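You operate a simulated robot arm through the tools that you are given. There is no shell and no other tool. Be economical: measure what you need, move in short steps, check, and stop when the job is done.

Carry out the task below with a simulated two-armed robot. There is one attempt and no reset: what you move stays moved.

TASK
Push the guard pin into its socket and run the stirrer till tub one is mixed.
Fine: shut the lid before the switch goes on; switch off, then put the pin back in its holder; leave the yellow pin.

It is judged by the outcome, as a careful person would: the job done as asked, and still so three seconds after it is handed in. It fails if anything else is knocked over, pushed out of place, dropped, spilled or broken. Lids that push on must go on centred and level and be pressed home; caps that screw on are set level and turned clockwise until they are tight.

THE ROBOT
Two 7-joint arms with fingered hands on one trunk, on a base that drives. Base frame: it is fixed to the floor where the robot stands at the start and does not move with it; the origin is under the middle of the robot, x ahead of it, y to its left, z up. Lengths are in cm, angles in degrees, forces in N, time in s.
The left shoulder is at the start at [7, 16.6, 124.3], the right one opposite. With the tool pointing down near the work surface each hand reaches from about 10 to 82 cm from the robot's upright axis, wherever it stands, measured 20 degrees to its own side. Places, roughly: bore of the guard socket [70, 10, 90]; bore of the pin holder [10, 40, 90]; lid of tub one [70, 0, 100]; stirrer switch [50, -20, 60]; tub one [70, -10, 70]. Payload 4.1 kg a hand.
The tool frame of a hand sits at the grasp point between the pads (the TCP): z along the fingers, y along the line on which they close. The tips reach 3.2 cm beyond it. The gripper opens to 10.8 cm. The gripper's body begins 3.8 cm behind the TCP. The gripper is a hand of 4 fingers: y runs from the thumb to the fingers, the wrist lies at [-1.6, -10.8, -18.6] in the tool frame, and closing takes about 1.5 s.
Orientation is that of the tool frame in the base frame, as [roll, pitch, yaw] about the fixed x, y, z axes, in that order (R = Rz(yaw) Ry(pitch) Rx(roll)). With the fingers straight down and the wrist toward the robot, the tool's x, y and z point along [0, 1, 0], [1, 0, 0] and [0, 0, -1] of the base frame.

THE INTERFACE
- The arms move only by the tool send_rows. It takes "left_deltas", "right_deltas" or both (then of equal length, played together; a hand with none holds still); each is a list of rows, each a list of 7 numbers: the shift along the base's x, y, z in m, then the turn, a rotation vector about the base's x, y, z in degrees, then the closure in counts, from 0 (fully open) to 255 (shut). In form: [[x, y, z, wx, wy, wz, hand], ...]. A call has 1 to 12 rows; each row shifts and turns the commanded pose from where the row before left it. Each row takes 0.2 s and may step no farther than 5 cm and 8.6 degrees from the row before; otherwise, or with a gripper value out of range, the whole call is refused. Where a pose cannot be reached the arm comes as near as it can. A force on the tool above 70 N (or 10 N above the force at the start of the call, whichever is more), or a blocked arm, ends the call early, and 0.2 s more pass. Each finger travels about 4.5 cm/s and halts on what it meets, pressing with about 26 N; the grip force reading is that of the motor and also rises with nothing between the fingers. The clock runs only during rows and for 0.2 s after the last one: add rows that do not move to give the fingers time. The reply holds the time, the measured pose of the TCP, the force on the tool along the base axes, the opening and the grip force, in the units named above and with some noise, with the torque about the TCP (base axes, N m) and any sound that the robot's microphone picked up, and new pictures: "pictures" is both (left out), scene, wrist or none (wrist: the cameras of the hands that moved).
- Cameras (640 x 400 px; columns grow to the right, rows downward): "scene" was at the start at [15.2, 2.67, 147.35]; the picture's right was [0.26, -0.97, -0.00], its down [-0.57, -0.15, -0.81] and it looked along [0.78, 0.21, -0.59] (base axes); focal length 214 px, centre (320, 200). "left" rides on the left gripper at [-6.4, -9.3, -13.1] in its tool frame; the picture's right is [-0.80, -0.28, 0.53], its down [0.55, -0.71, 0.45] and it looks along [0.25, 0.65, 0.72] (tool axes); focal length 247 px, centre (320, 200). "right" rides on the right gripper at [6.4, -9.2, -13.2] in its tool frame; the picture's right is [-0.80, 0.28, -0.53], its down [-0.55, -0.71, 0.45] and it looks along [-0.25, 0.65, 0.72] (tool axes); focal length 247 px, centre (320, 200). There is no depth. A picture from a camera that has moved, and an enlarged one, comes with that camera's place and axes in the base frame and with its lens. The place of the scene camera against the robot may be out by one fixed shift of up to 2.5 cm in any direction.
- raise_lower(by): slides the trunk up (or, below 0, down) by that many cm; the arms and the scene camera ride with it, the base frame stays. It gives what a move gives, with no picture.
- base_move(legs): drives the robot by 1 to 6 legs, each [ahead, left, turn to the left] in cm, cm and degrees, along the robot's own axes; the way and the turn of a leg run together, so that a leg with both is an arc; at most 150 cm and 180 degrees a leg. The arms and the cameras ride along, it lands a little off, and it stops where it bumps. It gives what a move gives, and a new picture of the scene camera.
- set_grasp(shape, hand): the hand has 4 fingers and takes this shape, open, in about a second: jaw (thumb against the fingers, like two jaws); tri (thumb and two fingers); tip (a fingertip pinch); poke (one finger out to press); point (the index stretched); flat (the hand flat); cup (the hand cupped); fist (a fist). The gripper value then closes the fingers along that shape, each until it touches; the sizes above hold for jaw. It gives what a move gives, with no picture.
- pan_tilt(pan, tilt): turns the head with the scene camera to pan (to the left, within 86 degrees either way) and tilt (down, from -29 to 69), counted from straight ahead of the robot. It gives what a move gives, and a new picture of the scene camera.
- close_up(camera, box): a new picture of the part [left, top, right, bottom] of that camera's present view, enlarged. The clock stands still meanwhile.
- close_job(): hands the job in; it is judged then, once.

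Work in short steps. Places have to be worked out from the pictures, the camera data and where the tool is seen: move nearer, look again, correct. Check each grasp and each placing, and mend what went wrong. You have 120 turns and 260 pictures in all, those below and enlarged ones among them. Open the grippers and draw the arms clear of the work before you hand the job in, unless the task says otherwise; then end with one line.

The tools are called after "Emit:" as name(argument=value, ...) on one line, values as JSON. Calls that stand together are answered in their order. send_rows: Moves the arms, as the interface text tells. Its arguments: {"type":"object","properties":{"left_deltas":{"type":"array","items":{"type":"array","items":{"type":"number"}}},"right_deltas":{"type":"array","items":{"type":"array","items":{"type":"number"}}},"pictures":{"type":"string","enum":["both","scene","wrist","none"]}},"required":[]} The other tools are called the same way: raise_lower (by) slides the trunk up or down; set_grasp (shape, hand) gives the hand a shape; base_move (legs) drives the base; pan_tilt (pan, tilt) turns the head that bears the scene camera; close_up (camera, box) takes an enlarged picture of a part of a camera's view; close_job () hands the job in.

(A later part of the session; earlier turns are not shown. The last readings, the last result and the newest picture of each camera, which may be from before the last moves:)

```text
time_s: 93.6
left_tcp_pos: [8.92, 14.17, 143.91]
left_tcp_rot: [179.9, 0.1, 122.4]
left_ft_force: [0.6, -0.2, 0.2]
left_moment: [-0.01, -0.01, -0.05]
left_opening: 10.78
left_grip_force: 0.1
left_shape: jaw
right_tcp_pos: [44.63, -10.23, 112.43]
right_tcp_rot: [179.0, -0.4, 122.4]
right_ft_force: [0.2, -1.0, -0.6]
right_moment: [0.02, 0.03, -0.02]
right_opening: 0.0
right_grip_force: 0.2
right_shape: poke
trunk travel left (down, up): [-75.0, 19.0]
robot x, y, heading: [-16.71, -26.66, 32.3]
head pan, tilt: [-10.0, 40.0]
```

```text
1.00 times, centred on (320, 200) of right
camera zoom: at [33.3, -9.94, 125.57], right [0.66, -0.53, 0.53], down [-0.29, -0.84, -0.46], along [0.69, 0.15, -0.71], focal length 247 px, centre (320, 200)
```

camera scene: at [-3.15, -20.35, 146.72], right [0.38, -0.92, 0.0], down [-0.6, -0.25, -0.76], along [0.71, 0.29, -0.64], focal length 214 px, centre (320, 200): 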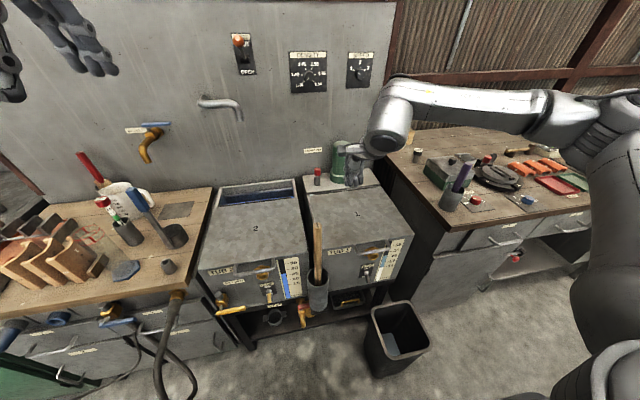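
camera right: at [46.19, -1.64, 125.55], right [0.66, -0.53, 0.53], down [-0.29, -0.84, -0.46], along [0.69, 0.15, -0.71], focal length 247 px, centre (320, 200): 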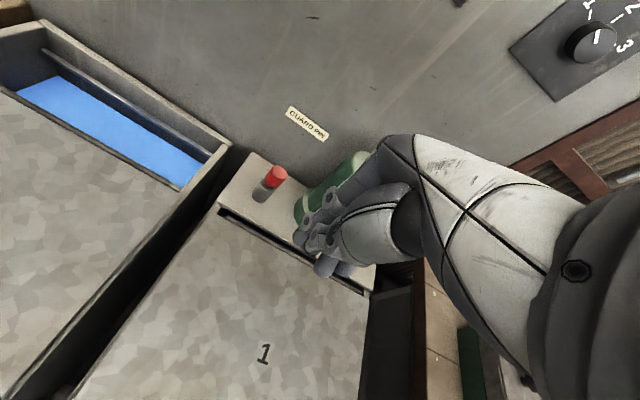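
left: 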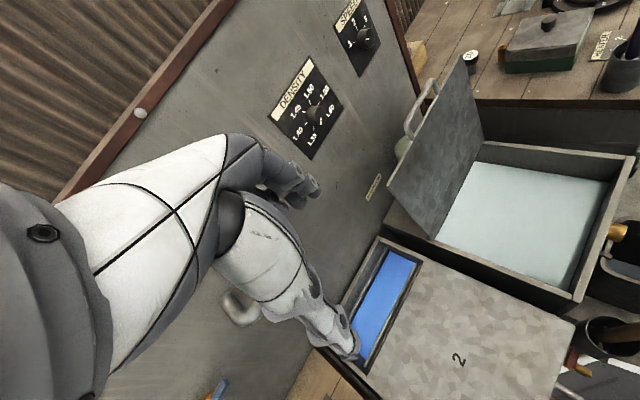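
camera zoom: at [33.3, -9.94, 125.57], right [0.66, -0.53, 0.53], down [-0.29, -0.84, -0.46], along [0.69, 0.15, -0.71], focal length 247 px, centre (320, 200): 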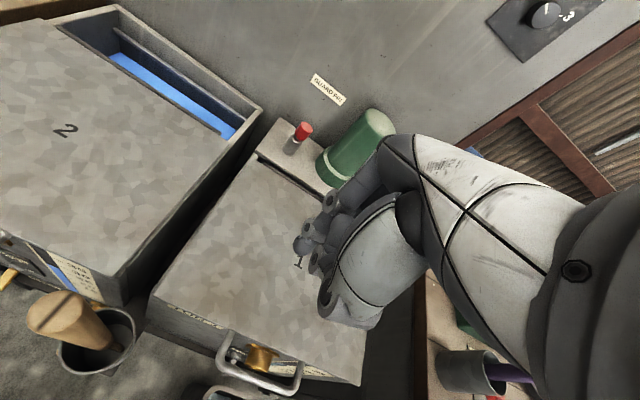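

Now move the hand back over the front of the tub and tilt it forward, in stages.

Emit:
send_rows(right_deltas=[[-0.02, -0.031, 0, 3.24, -5.05, 0, 0], [-0.02, -0.031, 0, 3.24, -5.05, 0, 0], [-0.02, -0.031, 0, 3.24, -5.05, 0, 0], [-0.02, -0.031, 0, 3.24, -5.05, 0, 0], [-0.02, -0.031, 0, 3.24, -5.05, 0, 0], [-0.02, -0.031, 0, 3.24, -5.05, 0, 0], [0, 0, 0, 0, 0, 0, 0]])

```text
time_s: 95.2
left_tcp_pos: [8.97, 14.06, 143.92]
left_tcp_rot: [-180.0, -0.1, 122.4]
left_ft_force: [0.6, 0.0, 0.9]
left_moment: [-0.01, -0.02, -0.01]
left_opening: 10.77
left_grip_force: 0.1
left_shape: jaw
right_tcp_pos: [38.77, -22.37, 112.44]
right_tcp_rot: [158.7, -3.2, 121.9]
right_ft_force: [0.1, 0.1, 1.3]
right_moment: [-0.02, 0.02, 0.01]
right_opening: 0.02
right_grip_force: 0.1
right_shape: poke
right hand out of reach, approached as far as the arm can: row 4, 5, 6
trunk travel left (down, up): [-75.0, 19.0]
robot x, y, heading: [-16.97, -26.82, 32.3]
head pan, tilt: [-10.0, 40.0]
camera scene: at [-3.38, -20.61, 146.76], right [0.38, -0.92, 0.0], down [-0.59, -0.24, -0.77], along [0.71, 0.29, -0.64], focal length 214 px, centre (320, 200)
camera right: at [24.39, -24.34, 121.79], right [0.5, -0.67, 0.55], down [-0.15, -0.7, -0.7], along [0.85, 0.27, -0.45], focal length 247 px, centre (320, 200)
```

scene: 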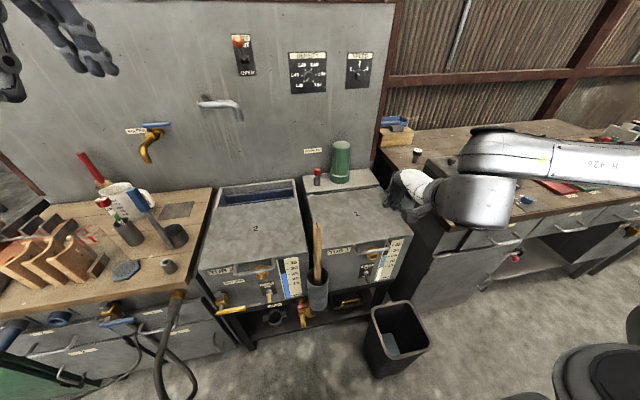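
right: 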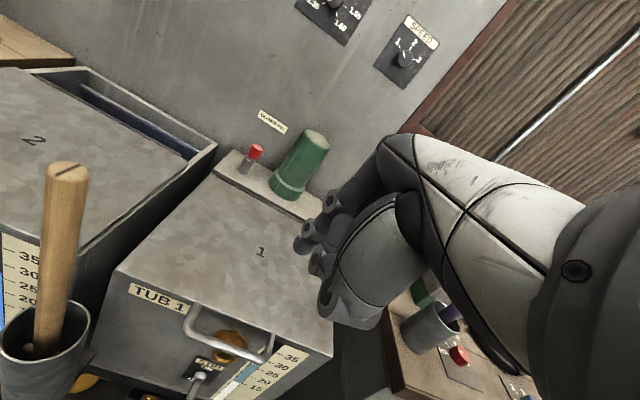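

I'll back the base another 18 cm so the hand can drop in front of the tub with a more extended arm.

Emit:
base_move(legs=[[-18, 0, 0]])

Emit:
send_rows(right_deltas=[[0, 0, -0.04, 0, 0, 0, 0], [0, 0, -0.04, 0, 0, 0, 0], [0, 0, -0.04, 0, 0, 0, 0], [0, 0, -0.04, 0, 0, 0, 0], [0, 0, -0.04, 0, 0, 0, 0], [0, 0, -0.04, 0, 0, 0, 0], [0, 0, -0.04, 0, 0, 0, 0], [0, 0, -0.04, 0, 0, 0, 0], [0, 0, 0, 0, 0, 0, 0]])

Emit:
close_up(camera="right", box=[220, 80, 460, 330])

```text
time_s: 96.7
left_tcp_pos: [-5.98, 4.77, 143.69]
left_tcp_rot: [-180.0, 0.1, 122.3]
left_ft_force: [0.1, -0.4, -0.3]
left_moment: [0.0, 0.02, -0.04]
left_opening: 10.77
left_grip_force: 0.1
left_shape: jaw
right_tcp_pos: [23.81, -31.8, 112.48]
right_tcp_rot: [159.0, -3.2, 121.8]
right_ft_force: [0.0, 0.0, -0.6]
right_moment: [-0.03, 0.01, 0.0]
right_opening: 0.0
right_grip_force: 0.0
right_shape: poke
trunk travel left (down, up): [-75.0, 19.0]
robot x, y, heading: [-32.49, -36.62, 32.1]
head pan, tilt: [-10.0, 40.0]
camera scene: at [-18.31, -29.96, 146.72], right [0.38, -0.93, 0.0], down [-0.6, -0.24, -0.76], along [0.71, 0.29, -0.64], focal length 214 px, centre (320, 200)
```

scene: 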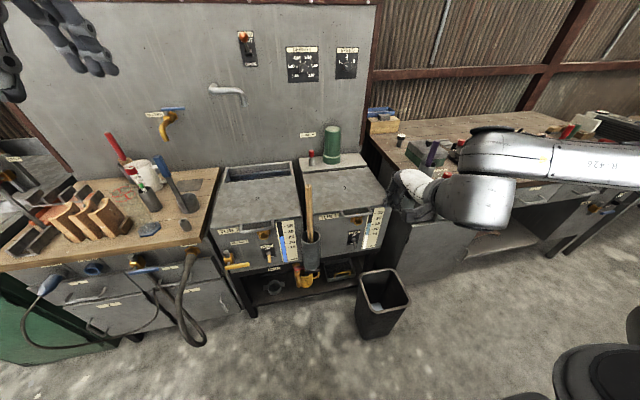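

```text
time_s: 98.7
left_tcp_pos: [-6.12, 4.65, 143.87]
left_tcp_rot: [-180.0, 0.1, 122.4]
left_ft_force: [-0.4, -0.5, 0.1]
left_moment: [-0.01, 0.01, 0.04]
left_opening: 10.77
left_grip_force: 0.1
left_shape: jaw
right_tcp_pos: [23.63, -31.74, 80.64]
right_tcp_rot: [158.9, -3.2, 121.8]
right_ft_force: [-0.2, 0.4, 0.2]
right_moment: [0.0, -0.01, -0.01]
right_opening: 0.0
right_grip_force: 0.2
right_shape: poke
trunk travel left (down, up): [-75.0, 19.0]
robot x, y, heading: [-32.24, -36.66, 32.2]
head pan, tilt: [-10.0, 40.0]
camera scene: at [-18.53, -30.01, 146.75], right [0.38, -0.93, 0.0], down [-0.59, -0.24, -0.77], along [0.71, 0.29, -0.64], focal length 214 px, centre (320, 200)
camera right: at [9.31, -33.7, 89.92], right [0.5, -0.67, 0.55], down [-0.15, -0.7, -0.7], along [0.85, 0.26, -0.45], focal length 247 px, centre (320, 200)
```

scene: 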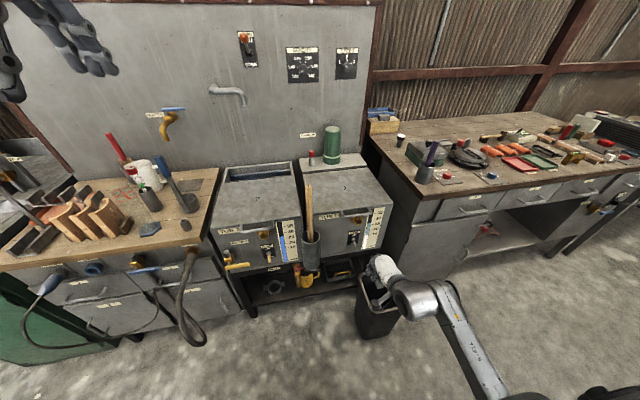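
right: 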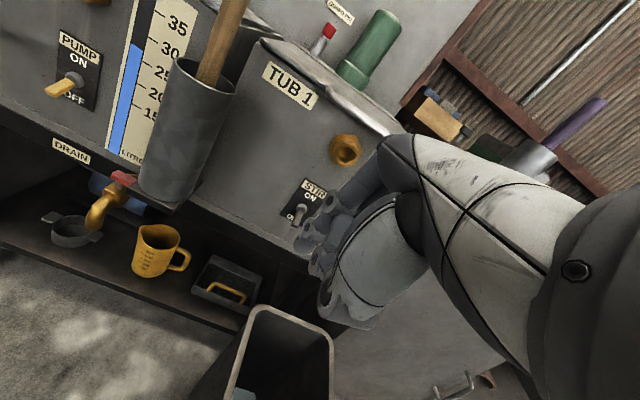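

```text
1.60 times, centred on (340, 205) of right
camera zoom: at [9.31, -33.7, 89.92], right [0.5, -0.67, 0.55], down [-0.15, -0.7, -0.7], along [0.85, 0.26, -0.45], focal length 395 px, centre (288, 192)
```

zoom: 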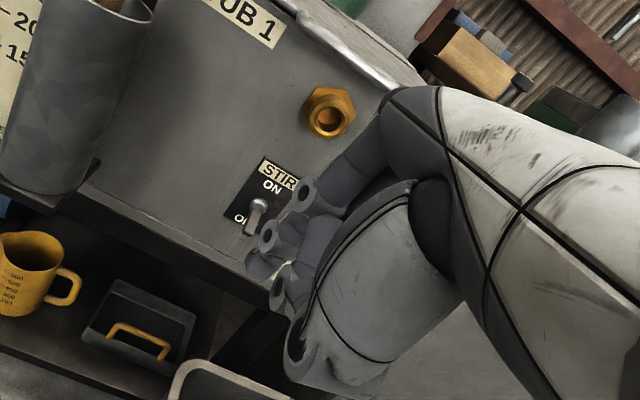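

Good view of the switch: lever base at about (49,-19.7,64.5), tip at about (46.5,-21.6,63). I don't see an extended finger with "poke", so I'll try "point".

Emit:
set_grasp(hand="right", shape="point")

Emit:
close_up(camera="right", box=[220, 80, 460, 330])

Emit:
close_up(camera="scene", box=[330, 200, 430, 300])

```text
time_s: 99.6
left_tcp_pos: [-6.21, 4.63, 143.84]
left_tcp_rot: [180.0, 0.2, 122.3]
left_ft_force: [0.2, 0.0, 0.9]
left_moment: [0.0, -0.03, -0.01]
left_opening: 10.76
left_grip_force: 0.1
left_shape: jaw
right_tcp_pos: [23.8, -31.81, 80.68]
right_tcp_rot: [158.9, -3.1, 121.7]
right_ft_force: [-0.4, 0.3, 0.1]
right_moment: [-0.01, 0.02, 0.02]
right_opening: 0.01
right_grip_force: 0.2
right_shape: point
trunk travel left (down, up): [-75.0, 19.0]
robot x, y, heading: [-32.5, -36.51, 32.4]
head pan, tilt: [-10.0, 40.0]
```

```text
1.60 times, centred on (340, 205) of right
camera zoom: at [9.33, -33.73, 89.97], right [0.5, -0.67, 0.55], down [-0.15, -0.7, -0.7], along [0.85, 0.26, -0.45], focal length 395 px, centre (288, 192)
```

zoom: 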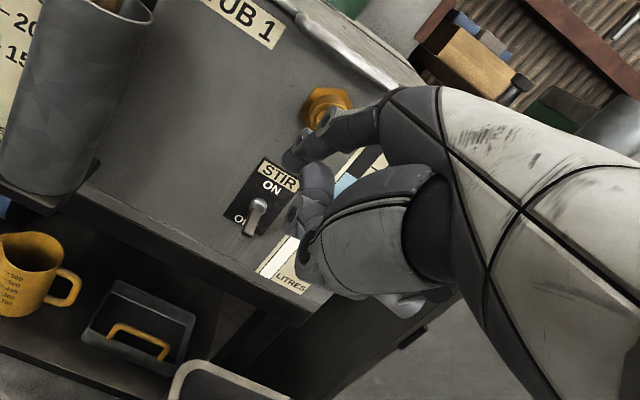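

```text
4.00 times, centred on (380, 250) of scene
camera zoom: at [-18.52, -30.1, 146.75], right [0.38, -0.93, 0.0], down [-0.59, -0.24, -0.77], along [0.71, 0.29, -0.64], focal length 858 px, centre (80, 0)
```

zoom: 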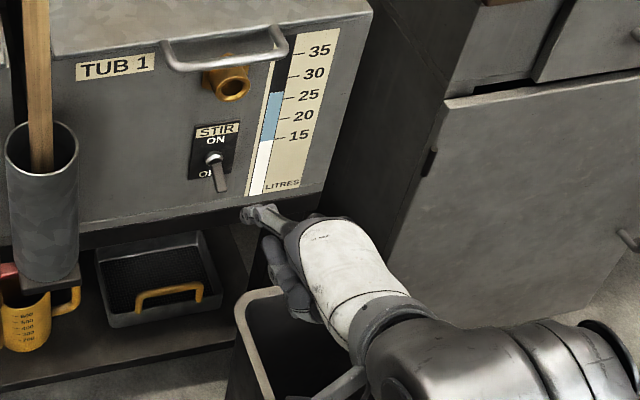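

The index now extends. Its tip is roughly 7 cm ahead of the TCP. I'll lower the hand in front of the tub to below the lever height and look again.

Emit:
send_rows(right_deltas=[[0.01, 0.002, -0.04, 0, 0, 0, 0], [0.02, 0.004, -0.04, 0, 0, 0, 0], [0.02, 0.004, -0.04, 0, 0, 0, 0], [0.02, 0.004, -0.04, 0, 0, 0, 0], [0.02, 0.004, -0.03, 0, 0, 0, 0], [0, 0, 0, 0, 0, 0, 0]])

Emit:
close_up(camera="right", box=[220, 80, 460, 330])

Emit:
close_up(camera="scene", box=[330, 200, 430, 300])

```text
time_s: 101.0
left_tcp_pos: [-6.28, 4.47, 143.86]
left_tcp_rot: [-179.9, 0.0, 122.3]
left_ft_force: [-0.2, 0.5, -0.9]
left_moment: [0.01, -0.02, 0.03]
left_opening: 10.74
left_grip_force: 0.0
left_shape: jaw
right_tcp_pos: [32.69, -30.17, 61.53]
right_tcp_rot: [158.7, -3.2, 121.7]
right_ft_force: [0.0, -0.4, -0.4]
right_moment: [-0.01, 0.01, -0.02]
right_opening: 0.02
right_grip_force: 0.0
right_shape: point
trunk travel left (down, up): [-75.0, 19.0]
robot x, y, heading: [-32.46, -36.28, 32.5]
head pan, tilt: [-10.0, 40.0]
camera scene: at [-18.6, -30.11, 146.76], right [0.38, -0.93, 0.0], down [-0.59, -0.24, -0.77], along [0.71, 0.29, -0.64], focal length 214 px, centre (320, 200)
camera right: at [18.21, -32.12, 70.82], right [0.5, -0.67, 0.55], down [-0.15, -0.7, -0.7], along [0.85, 0.26, -0.45], focal length 247 px, centre (320, 200)
```

scene: 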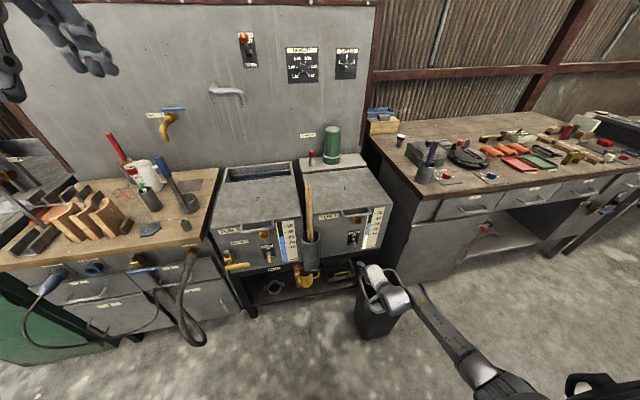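
right: 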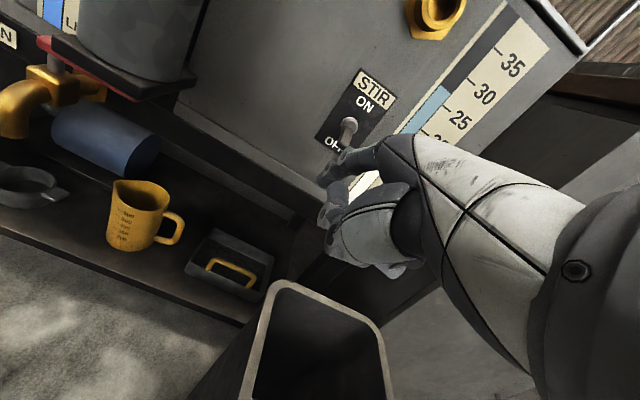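

```text
1.60 times, centred on (340, 205) of right
camera zoom: at [18.21, -32.12, 70.82], right [0.5, -0.67, 0.55], down [-0.15, -0.7, -0.7], along [0.85, 0.26, -0.45], focal length 395 px, centre (288, 192)
```

zoom: 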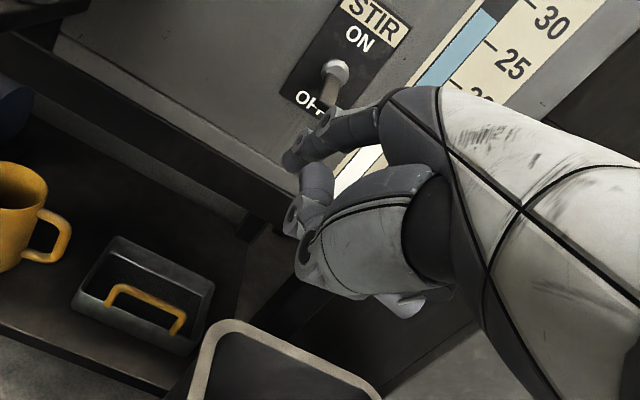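

```text
4.00 times, centred on (380, 250) of scene
camera zoom: at [-18.6, -30.11, 146.76], right [0.38, -0.93, 0.0], down [-0.59, -0.24, -0.77], along [0.71, 0.29, -0.64], focal length 858 px, centre (80, 0)
```

zoom: 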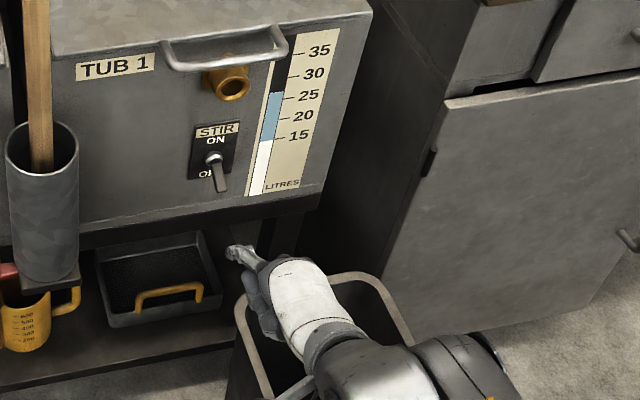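

The index points along the tool axis, on the finger side. I'll tilt the hand so the finger points more horizontally toward the panel, staying low and short of the lever.

Emit:
send_rows(right_deltas=[[0, 0, -0.008, 4.1, -6.4, 0, 0], [0, 0, -0.008, 4.1, -6.4, 0, 0], [0, 0, -0.008, 4.1, -6.4, 0, 0], [0, 0, -0.008, 4.1, -6.4, 0, 0], [0, 0, 0, 4.1, -6.4, 0, 0], [0, 0, 0, 0, 0, 0, 0]])

Emit:
close_up(camera="right", box=[220, 80, 460, 330])

Emit:
close_up(camera="scene", box=[330, 200, 430, 300])

```text
time_s: 102.4
left_tcp_pos: [-6.3, 4.5, 143.84]
left_tcp_rot: [180.0, 0.1, 122.3]
left_ft_force: [0.7, 0.0, -0.5]
left_moment: [0.0, -0.01, 0.02]
left_opening: 10.81
left_grip_force: 0.1
left_shape: jaw
right_tcp_pos: [31.63, -30.36, 60.55]
right_tcp_rot: [120.7, -3.2, 124.0]
right_ft_force: [0.3, 0.3, -1.0]
right_moment: [0.01, 0.01, 0.0]
right_opening: 0.0
right_grip_force: 0.1
right_shape: point
right hand out of reach, approached as far as the arm can: row 5
trunk travel left (down, up): [-75.0, 19.0]
robot x, y, heading: [-32.26, -36.22, 32.2]
head pan, tilt: [-10.0, 40.0]
camera scene: at [-18.55, -30.15, 146.76], right [0.38, -0.93, 0.0], down [-0.59, -0.24, -0.77], along [0.71, 0.29, -0.64], focal length 214 px, centre (320, 200)
camera right: at [14.64, -33.83, 59.57], right [0.2, -0.86, 0.47], down [0.3, -0.4, -0.86], along [0.93, 0.32, 0.18], focal length 247 px, centre (320, 200)
```

scene: 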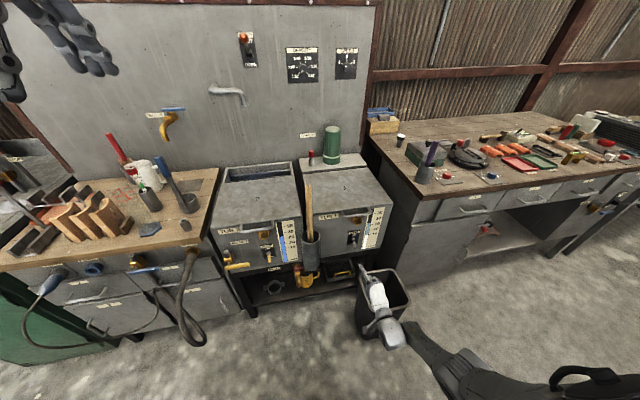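
right: 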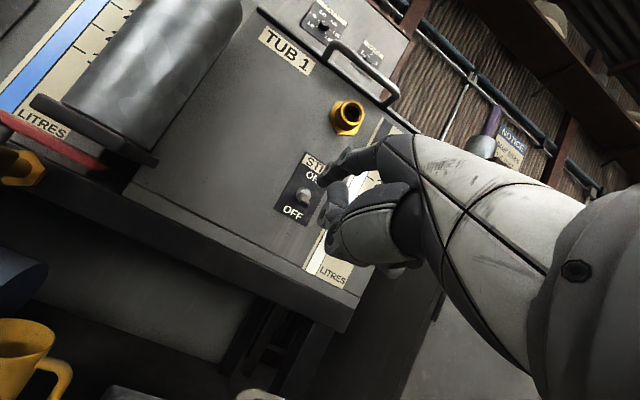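

```text
1.60 times, centred on (340, 205) of right
camera zoom: at [14.64, -33.83, 59.57], right [0.2, -0.86, 0.47], down [0.3, -0.4, -0.86], along [0.93, 0.32, 0.18], focal length 395 px, centre (288, 192)
```

zoom: 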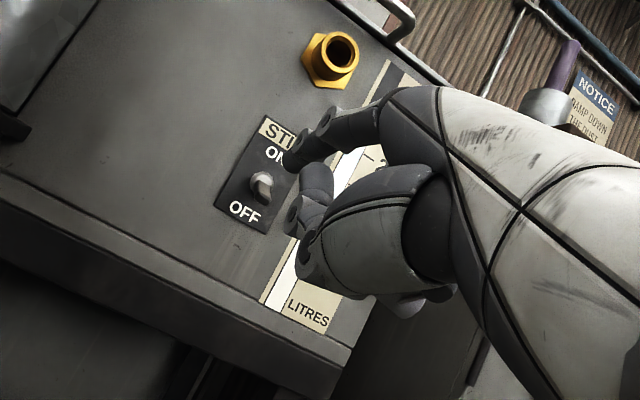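

```text
4.00 times, centred on (380, 250) of scene
camera zoom: at [-18.55, -30.15, 146.76], right [0.38, -0.93, 0.0], down [-0.59, -0.24, -0.77], along [0.71, 0.29, -0.64], focal length 858 px, centre (80, 0)
```

zoom: 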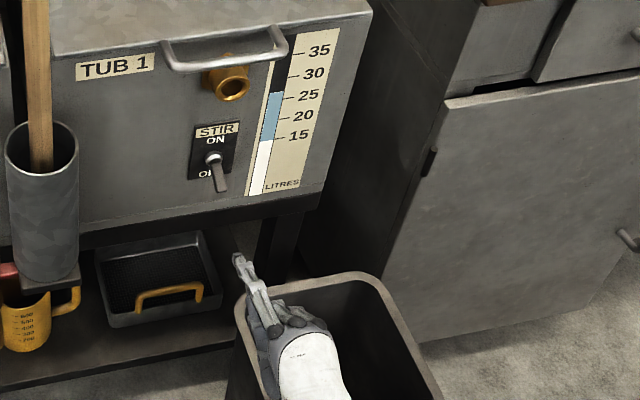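

Finger tip is about (35.3,-25.9,65.3). I need it under the lever (b −43.3, z≈60), so I'll go right and down first, then part way forward.

Emit:
send_rows(right_deltas=[[0.0065, -0.01, -0.026, 0, 0, 0, 0], [0.0065, -0.01, -0.026, 0, 0, 0, 0], [0.021, 0.0135, 0, 0, 0, 0, 0], [0.021, 0.0135, 0, 0, 0, 0, 0], [0, 0, 0, 0, 0, 0, 0]])

Emit:
close_up(camera="right", box=[220, 80, 460, 330])

Emit:
close_up(camera="scene", box=[330, 200, 430, 300])

```text
time_s: 103.6
left_tcp_pos: [-6.28, 4.51, 143.82]
left_tcp_rot: [-180.0, 0.0, 122.3]
left_ft_force: [0.4, -0.3, -0.2]
left_moment: [0.01, -0.02, 0.0]
left_opening: 10.76
left_grip_force: 0.1
left_shape: jaw
right_tcp_pos: [35.03, -28.56, 60.61]
right_tcp_rot: [120.9, -3.1, 123.9]
right_ft_force: [0.6, 0.4, 0.0]
right_moment: [0.05, 0.0, 0.02]
right_opening: 0.0
right_grip_force: 0.0
right_shape: point
right hand out of reach, approached as far as the arm can: row 1, 2, 3, 4
trunk travel left (down, up): [-75.0, 19.0]
robot x, y, heading: [-32.37, -36.19, 32.2]
head pan, tilt: [-10.0, 40.0]
camera scene: at [-18.57, -30.2, 146.76], right [0.38, -0.93, 0.0], down [-0.59, -0.24, -0.77], along [0.71, 0.29, -0.64], focal length 214 px, centre (320, 200)
camera right: at [18.09, -31.99, 59.69], right [0.2, -0.86, 0.47], down [0.3, -0.4, -0.86], along [0.93, 0.32, 0.18], focal length 247 px, centre (320, 200)
```

scene: 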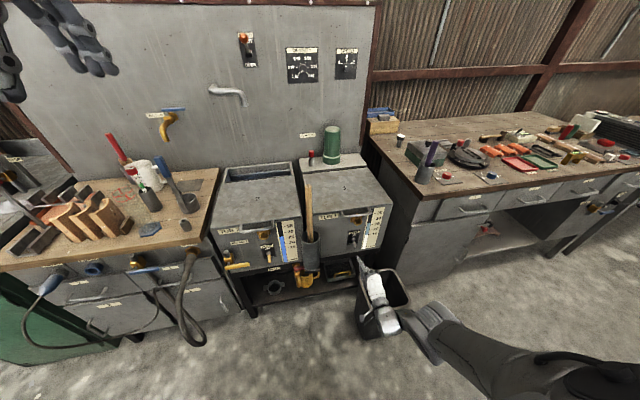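
right: 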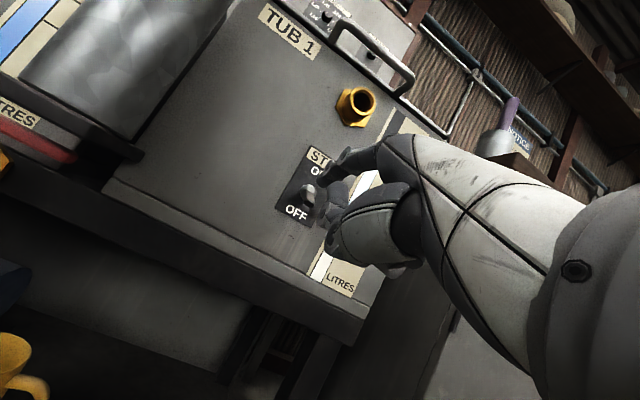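

```text
1.60 times, centred on (340, 205) of right
camera zoom: at [18.09, -31.99, 59.69], right [0.2, -0.86, 0.47], down [0.3, -0.4, -0.86], along [0.93, 0.32, 0.18], focal length 395 px, centre (288, 192)
```

zoom: 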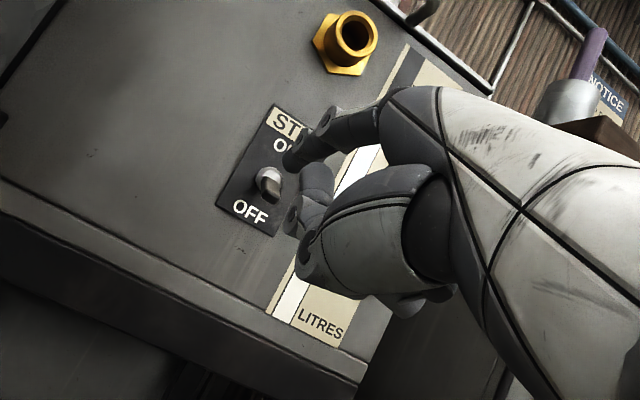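

```text
4.00 times, centred on (380, 250) of scene
camera zoom: at [-18.57, -30.2, 146.76], right [0.38, -0.93, 0.0], down [-0.59, -0.24, -0.77], along [0.71, 0.29, -0.64], focal length 858 px, centre (80, 0)
```

zoom: 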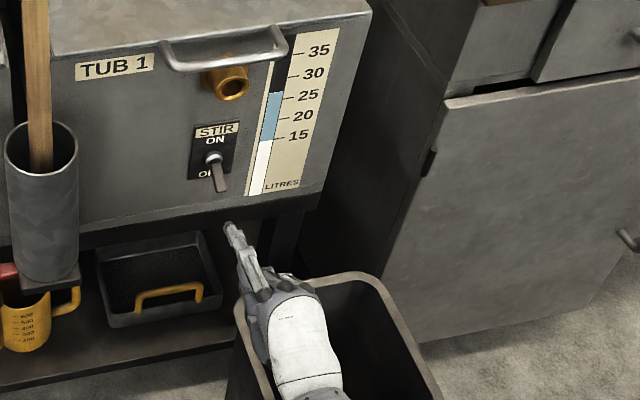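

The arm can't reach lower with the shoulder so high. I'll raise the hand 10 cm and lower the trunk 10 cm instead.

Emit:
send_rows(right_deltas=[[-0.008, -0.005, 0.035, 0, 0, 0, 0], [-0.008, -0.005, 0.035, 0, 0, 0, 0], [-0.008, -0.005, 0.03, 0, 0, 0, 0], [0, 0, 0, 0, 0, 0, 0]], pictures="none")

Emit:
raise_lower(by=-10)

```text
time_s: 104.6
left_tcp_pos: [-6.12, 4.44, 143.87]
left_tcp_rot: [179.9, 0.3, 122.4]
left_ft_force: [-0.7, -0.4, 0.2]
left_moment: [0.0, 0.02, 0.01]
left_opening: 10.76
left_grip_force: 0.1
left_shape: jaw
right_tcp_pos: [32.74, -30.02, 70.66]
right_tcp_rot: [120.8, -3.2, 123.9]
right_ft_force: [-0.4, 0.3, 0.1]
right_moment: [0.01, 0.02, -0.02]
right_opening: 0.0
right_grip_force: 0.1
right_shape: point
trunk travel left (down, up): [-75.0, 19.0]
robot x, y, heading: [-31.71, -36.26, 32.4]
head pan, tilt: [-10.0, 40.0]
```

```text
time_s: 105.9
left_tcp_pos: [-6.1, 4.7, 133.95]
left_tcp_rot: [-180.0, 0.1, 122.3]
left_ft_force: [0.5, -0.4, 0.1]
left_moment: [0.02, 0.0, 0.0]
left_opening: 10.75
left_grip_force: 0.1
left_shape: jaw
right_tcp_pos: [32.7, -30.0, 60.64]
right_tcp_rot: [120.9, -3.1, 123.8]
right_ft_force: [-0.6, -0.2, -0.6]
right_moment: [0.01, -0.03, -0.02]
right_opening: 0.0
right_grip_force: 0.1
right_shape: point
trunk travel left (down, up): [-65.0, 29.0]
robot x, y, heading: [-31.99, -36.39, 32.2]
head pan, tilt: [-10.0, 40.0]
```

Now right 2 cm, down 5.3 cm and forward 6 cm with the finger under lever level.

Emit:
send_rows(right_deltas=[[0.006, -0.0095, -0.026, 0, 0, 0, 0], [0.006, -0.0095, -0.027, 0, 0, 0, 0], [0.025, 0.0162, 0, 0, 0, 0, 0], [0.025, 0.0162, 0, 0, 0, 0, 0], [0, 0, 0, 0, 0, 0, 0]])

Emit:
close_up(camera="right", box=[220, 80, 460, 330])

Emit:
close_up(camera="scene", box=[330, 170, 430, 270])

```text
time_s: 107.1
left_tcp_pos: [-6.13, 4.48, 133.82]
left_tcp_rot: [180.0, 0.0, 122.3]
left_ft_force: [-0.9, 0.1, -0.7]
left_moment: [-0.01, 0.0, -0.01]
left_opening: 10.77
left_grip_force: 0.2
left_shape: jaw
right_tcp_pos: [39.04, -28.64, 55.44]
right_tcp_rot: [120.8, -3.2, 124.0]
right_ft_force: [0.7, -0.4, -0.4]
right_moment: [0.0, -0.01, -0.02]
right_opening: 0.03
right_grip_force: 0.0
right_shape: point
trunk travel left (down, up): [-65.0, 29.0]
robot x, y, heading: [-32.41, -36.11, 32.1]
head pan, tilt: [-10.0, 40.0]
camera scene: at [-18.57, -30.15, 136.76], right [0.38, -0.93, 0.0], down [-0.59, -0.24, -0.77], along [0.71, 0.29, -0.64], focal length 214 px, centre (320, 200)
camera right: at [22.0, -32.18, 54.52], right [0.2, -0.86, 0.47], down [0.3, -0.4, -0.86], along [0.93, 0.31, 0.18], focal length 247 px, centre (320, 200)
```

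scene: 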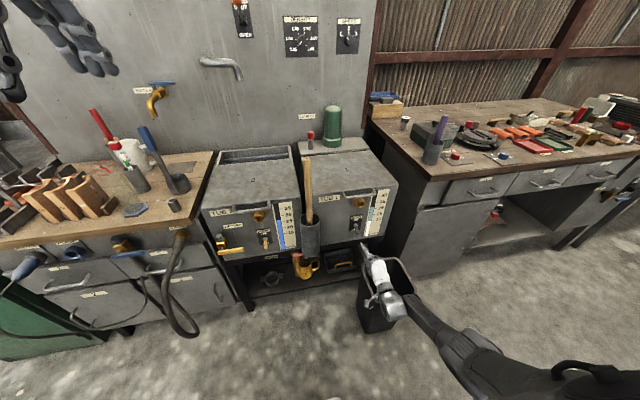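
right: 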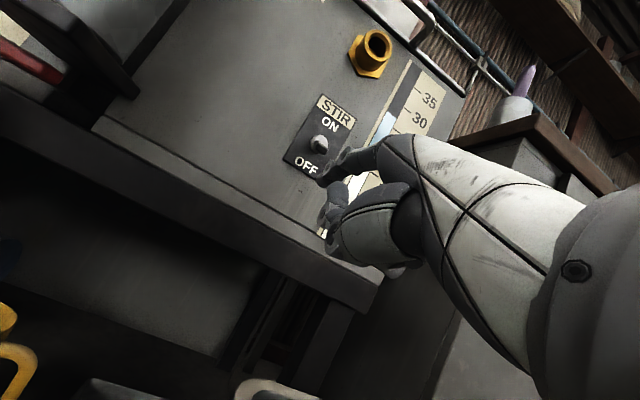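

```text
1.60 times, centred on (340, 205) of right
camera zoom: at [22.0, -32.18, 54.52], right [0.2, -0.86, 0.47], down [0.3, -0.4, -0.86], along [0.93, 0.31, 0.18], focal length 395 px, centre (288, 192)
```

zoom: 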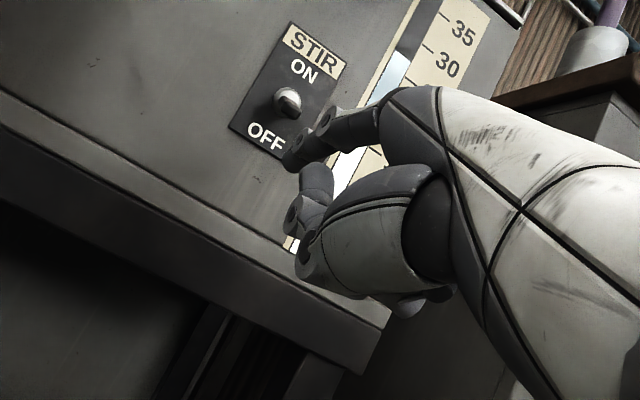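

```text
4.00 times, centred on (380, 220) of scene
camera zoom: at [-18.57, -30.15, 136.76], right [0.38, -0.93, 0.0], down [-0.59, -0.24, -0.77], along [0.71, 0.29, -0.64], focal length 858 px, centre (80, 120)
```

zoom: 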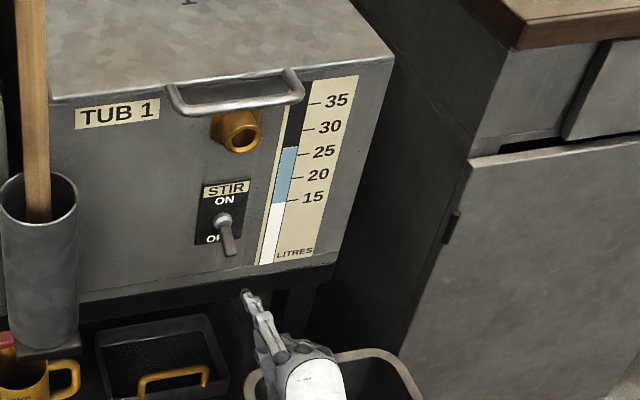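

Finger is at the right height, just below and short of the lever. Forward 5.5 cm, 0.5 cm left.

Emit:
send_rows(right_deltas=[[0.0145, 0.0113, 0, 0, 0, 0, 0], [0.0145, 0.0113, 0, 0, 0, 0, 0], [0.0145, 0.0113, 0, 0, 0, 0, 0], [0, 0, 0, 0, 0, 0, 0]], pictures="none")

Emit:
close_up(camera="right", box=[220, 80, 460, 330])

Emit:
close_up(camera="scene", box=[340, 200, 400, 260])

```text
time_s: 108.1
left_tcp_pos: [-6.22, 4.49, 134.01]
left_tcp_rot: [180.0, -0.1, 122.3]
left_ft_force: [1.1, -0.3, 0.4]
left_moment: [0.02, -0.01, 0.03]
left_opening: 10.77
left_grip_force: 0.1
left_shape: jaw
right_tcp_pos: [42.97, -25.39, 55.58]
right_tcp_rot: [120.8, -3.1, 123.8]
right_ft_force: [-0.3, 0.9, 0.2]
right_moment: [-0.05, -0.02, 0.0]
right_opening: 0.0
right_grip_force: 0.0
right_shape: point
right hand out of reach, approached as far as the arm can: row 3
trunk travel left (down, up): [-65.0, 29.0]
robot x, y, heading: [-32.54, -36.8, 32.7]
head pan, tilt: [-10.0, 40.0]
```

```text
1.60 times, centred on (340, 205) of right
camera zoom: at [26.1, -28.93, 54.78], right [0.2, -0.86, 0.47], down [0.3, -0.4, -0.86], along [0.93, 0.32, 0.18], focal length 395 px, centre (288, 192)
```

zoom: 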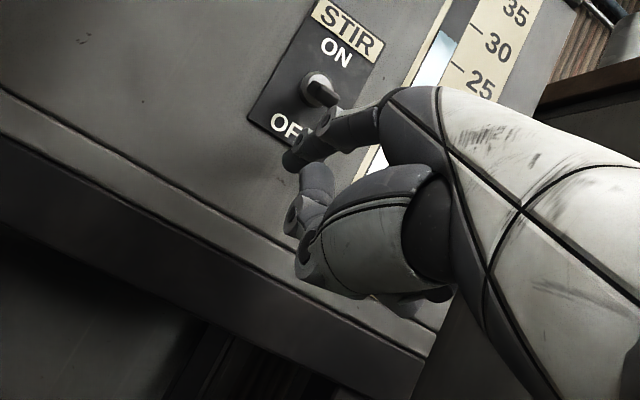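

```text
6.67 times, centred on (370, 230) of scene
camera zoom: at [-18.52, -30.17, 136.76], right [0.38, -0.93, 0.0], down [-0.59, -0.24, -0.77], along [0.71, 0.29, -0.64], focal length 1430 px, centre (-13, 0)
```

zoom: 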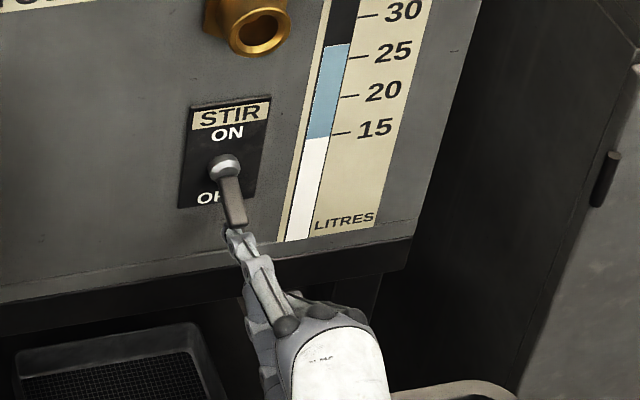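

The fingertip is right under the lever's end. Lifting to flip it to ON.

Emit:
send_rows(right_deltas=[[0.004, 0.0025, 0.01, 0, 0, 0, 0], [0, 0, 0.012, 0, 0, 0, 0], [0, 0, 0.012, 0, 0, 0, 0], [0, 0, 0.012, 0, 0, 0, 0], [0, 0, 0, 0, 0, 0, 0]], pictures="none")

Emit:
close_up(camera="scene", box=[340, 200, 400, 260])

Emit:
close_up(camera="right", box=[220, 80, 460, 330])

```text
time_s: 109.3
left_tcp_pos: [-6.15, 4.57, 133.86]
left_tcp_rot: [179.9, 0.0, 122.4]
left_ft_force: [-0.1, -0.5, 0.1]
left_moment: [-0.02, 0.0, 0.01]
left_opening: 10.74
left_grip_force: 0.0
left_shape: jaw
right_tcp_pos: [43.41, -25.13, 60.22]
right_tcp_rot: [120.9, -3.1, 123.8]
right_ft_force: [-3.0, -0.8, -3.5]
right_moment: [-0.05, -0.06, 0.06]
right_opening: 10.36
right_grip_force: 0.0
right_shape: point
trunk travel left (down, up): [-65.0, 29.0]
robot x, y, heading: [-32.22, -36.29, 32.2]
head pan, tilt: [-10.0, 40.0]
```

```text
6.67 times, centred on (370, 230) of scene
camera zoom: at [-18.47, -30.07, 136.74], right [0.38, -0.93, 0.0], down [-0.6, -0.24, -0.77], along [0.71, 0.29, -0.64], focal length 1430 px, centre (-13, 0)
```

zoom: 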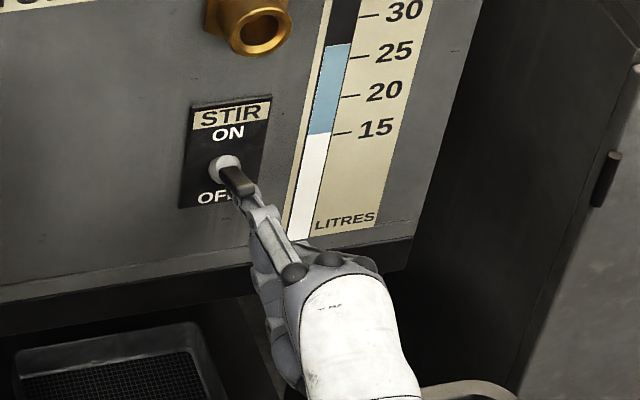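

```text
1.60 times, centred on (340, 205) of right
camera zoom: at [26.47, -28.63, 59.4], right [0.2, -0.86, 0.47], down [0.3, -0.41, -0.86], along [0.93, 0.31, 0.18], focal length 395 px, centre (288, 192)
```

zoom: 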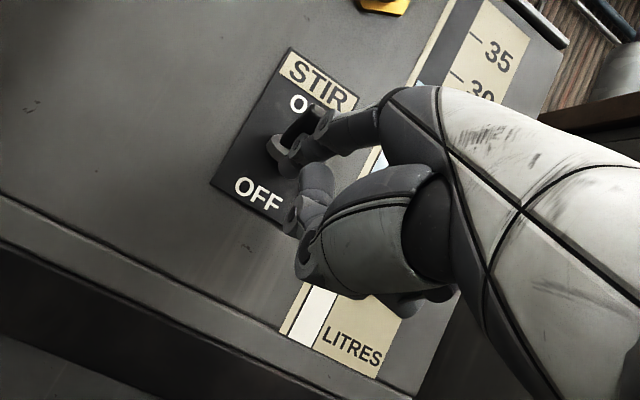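

The lever is at about half travel. Continuing upward.

Emit:
send_rows(right_deltas=[[-0.002, 0.002, 0.01, 0, 0, 0, 0], [0, 0, 0.012, 0, 0, 0, 0], [0, 0, 0.012, 0, 0, 0, 0], [0, 0, 0, 0, 0, 0, 0]], pictures="none")

Emit:
close_up(camera="scene", box=[340, 200, 400, 260])

```text
time_s: 110.3
left_tcp_pos: [-5.78, 4.68, 133.73]
left_tcp_rot: [-179.9, 0.1, 122.3]
left_ft_force: [0.4, 0.7, 0.5]
left_moment: [-0.02, -0.01, -0.01]
left_opening: 10.78
left_grip_force: 0.1
left_shape: jaw
right_tcp_pos: [43.23, -25.05, 62.7]
right_tcp_rot: [121.7, -3.2, 123.8]
right_ft_force: [-19.8, -10.1, -43.2]
right_moment: [-0.59, -0.2, 0.44]
right_opening: 10.39
right_grip_force: 0.1
right_shape: point
trunk travel left (down, up): [-65.0, 29.0]
robot x, y, heading: [-32.33, -36.37, 32.4]
head pan, tilt: [-10.0, 40.0]
```

```text
6.67 times, centred on (370, 230) of scene
camera zoom: at [-18.04, -30.08, 136.66], right [0.38, -0.93, 0.0], down [-0.6, -0.24, -0.76], along [0.71, 0.29, -0.65], focal length 1430 px, centre (-13, 0)
```

zoom: 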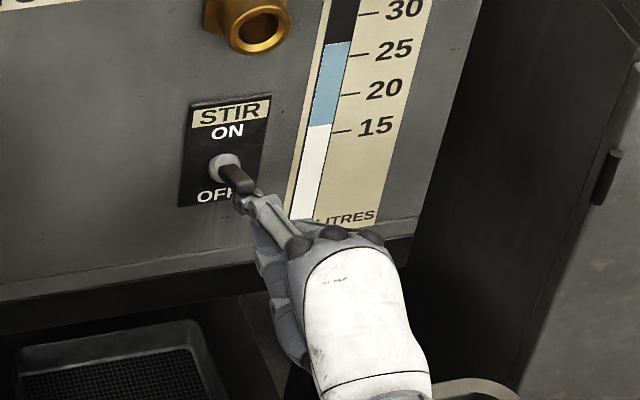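

High force without movement: the fingertip is probably jammed against the boot at the lever's base. I'll ease down, back off 1.2 cm, and lift again near the lever's end.

Emit:
send_rows(right_deltas=[[0, 0, -0.012, 0, 0, 0, 0], [-0.0105, -0.0067, 0, 0, 0, 0, 0], [0, 0, 0.01, 0, 0, 0, 0], [0, 0, 0.01, 0, 0, 0, 0], [0, 0, 0.01, 0, 0, 0, 0], [0, 0, 0, 0, 0, 0, 0]], pictures="none")

Emit:
close_up(camera="scene", box=[340, 200, 400, 260])

Emit:
close_up(camera="right", box=[260, 80, 420, 240])

```text
time_s: 111.7
left_tcp_pos: [-5.92, 4.44, 133.8]
left_tcp_rot: [-180.0, 0.1, 122.3]
left_ft_force: [-0.1, -0.1, 0.2]
left_moment: [-0.01, -0.02, 0.02]
left_opening: 10.79
left_grip_force: 0.0
left_shape: jaw
right_tcp_pos: [42.17, -25.83, 65.17]
right_tcp_rot: [121.2, -3.1, 123.6]
right_ft_force: [-32.1, -19.2, -26.9]
right_moment: [-0.51, 0.17, 0.42]
right_opening: 10.37
right_grip_force: 0.0
right_shape: point
trunk travel left (down, up): [-65.0, 29.0]
robot x, y, heading: [-32.1, -36.64, 32.3]
head pan, tilt: [-10.0, 40.0]
```

```text
6.67 times, centred on (370, 230) of scene
camera zoom: at [-18.4, -30.23, 136.74], right [0.38, -0.93, 0.0], down [-0.6, -0.24, -0.77], along [0.71, 0.29, -0.64], focal length 1430 px, centre (-13, 0)
```

zoom: 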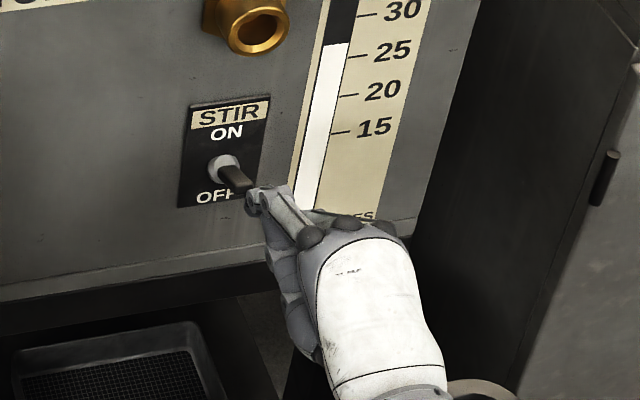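

```text
2.50 times, centred on (340, 160) of right
camera zoom: at [25.18, -29.3, 64.43], right [0.2, -0.86, 0.47], down [0.29, -0.41, -0.86], along [0.93, 0.31, 0.17], focal length 617 px, centre (270, 300)
```

zoom: 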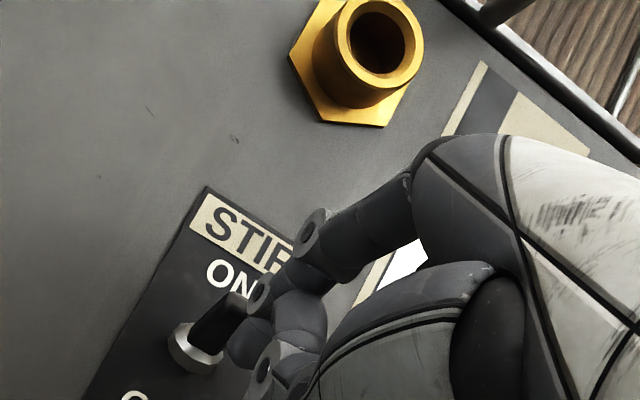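

The gauge is now one uniform colour, so the stirrer has been running. I'll draw the finger back and look closely.

Emit:
send_rows(right_deltas=[[-0.015, -0.01, 0, 0, 0, 0, 0], [-0.03, -0.02, 0, 0, 0, 0, 0], [0, 0, 0, 0, 0, 0, 0]], pictures="none")

Emit:
close_up(camera="scene", box=[340, 180, 400, 240])

Emit:
close_up(camera="right", box=[260, 60, 460, 240])

```text
time_s: 112.5
left_tcp_pos: [-6.03, 4.66, 133.75]
left_tcp_rot: [180.0, 0.1, 122.3]
left_ft_force: [-0.1, -0.1, 0.0]
left_moment: [0.01, 0.0, 0.0]
left_opening: 10.76
left_grip_force: 0.1
left_shape: jaw
right_tcp_pos: [37.87, -28.67, 65.62]
right_tcp_rot: [120.7, -3.1, 123.9]
right_ft_force: [-0.5, 0.4, -0.2]
right_moment: [0.02, 0.02, 0.0]
right_opening: 10.36
right_grip_force: 0.1
right_shape: point
trunk travel left (down, up): [-65.0, 29.0]
robot x, y, heading: [-32.31, -36.62, 32.2]
head pan, tilt: [-10.0, 40.0]
```

```text
6.67 times, centred on (370, 210) of scene
camera zoom: at [-18.42, -30.01, 136.75], right [0.38, -0.93, 0.0], down [-0.6, -0.24, -0.77], along [0.71, 0.29, -0.64], focal length 1430 px, centre (-13, 133)
```

zoom: 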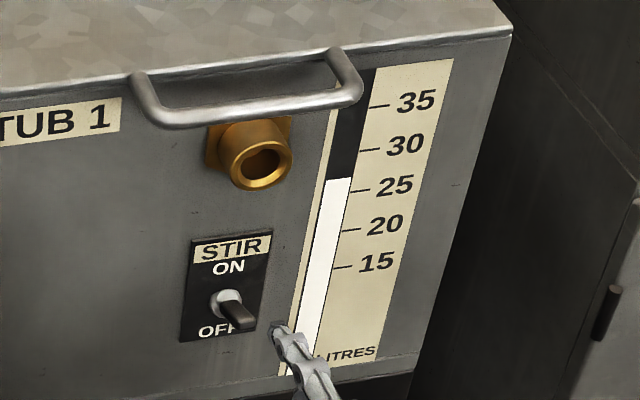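

```text
2.22 times, centred on (360, 150) of right
camera zoom: at [20.93, -32.06, 64.78], right [0.2, -0.86, 0.47], down [0.3, -0.4, -0.86], along [0.93, 0.31, 0.18], focal length 549 px, centre (231, 311)
```

zoom: 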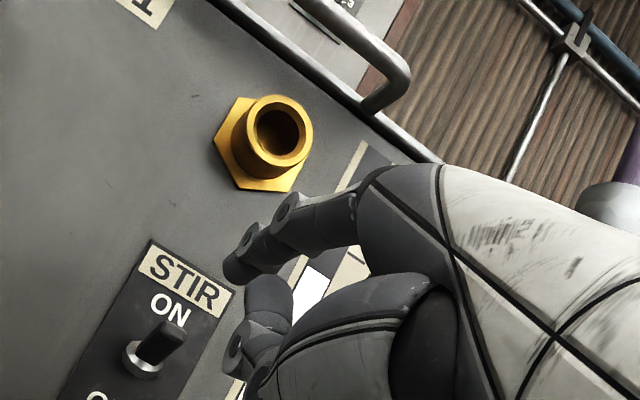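

The gauge is uniform (one white column up to 26 L) and the lever is at ON. I'll bring the finger above the lever, giving it a couple more seconds, and recheck.

Emit:
send_rows(right_deltas=[[0, 0, 0.009, 0, 0, 0, 0], [0.018, 0.0115, 0, 0, 0, 0, 0], [0.018, 0.0115, 0, 0, 0, 0, 0], [0.017, 0.011, 0, 0, 0, 0, 0], [0, 0, 0, 0, 0, 0, 0], [0, 0, 0, 0, 0, 0, 0], [0, 0, 0, 0, 0, 0, 0]], pictures="none")

Emit:
close_up(camera="scene", box=[340, 180, 400, 240])

Emit:
close_up(camera="right", box=[260, 100, 460, 280])

```text
time_s: 114.1
left_tcp_pos: [-6.08, 4.68, 133.85]
left_tcp_rot: [-180.0, 0.2, 122.3]
left_ft_force: [-0.1, -0.4, 0.4]
left_moment: [-0.04, -0.02, 0.01]
left_opening: 10.75
left_grip_force: 0.1
left_shape: jaw
right_tcp_pos: [43.13, -25.15, 66.48]
right_tcp_rot: [120.8, -3.1, 123.8]
right_ft_force: [0.3, 0.6, 0.9]
right_moment: [-0.03, 0.04, 0.02]
right_opening: 10.41
right_grip_force: 0.1
right_shape: point
trunk travel left (down, up): [-65.0, 29.0]
robot x, y, heading: [-31.97, -36.5, 32.4]
head pan, tilt: [-10.0, 40.0]
```

```text
6.67 times, centred on (370, 210) of scene
camera zoom: at [-18.5, -30.08, 136.75], right [0.38, -0.93, 0.0], down [-0.59, -0.24, -0.77], along [0.71, 0.29, -0.64], focal length 1430 px, centre (-13, 133)
```

zoom: 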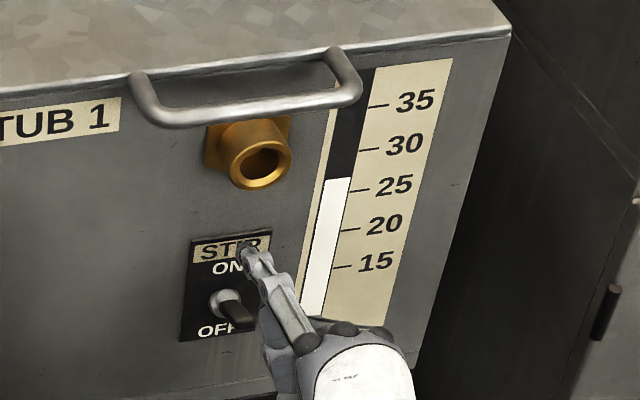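

```text
2.22 times, centred on (360, 190) of right
camera zoom: at [26.14, -28.65, 65.56], right [0.2, -0.86, 0.47], down [0.3, -0.4, -0.86], along [0.93, 0.31, 0.18], focal length 549 px, centre (231, 222)
```

zoom: 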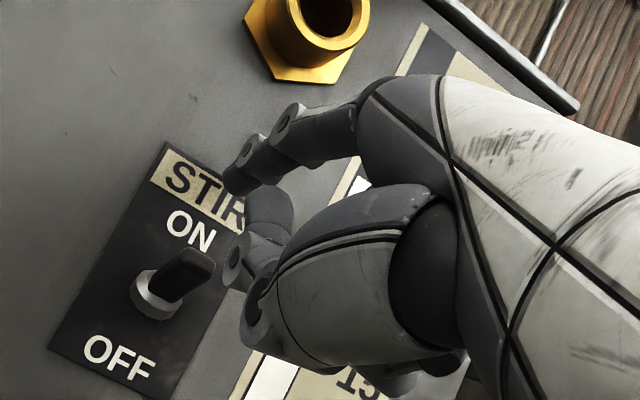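

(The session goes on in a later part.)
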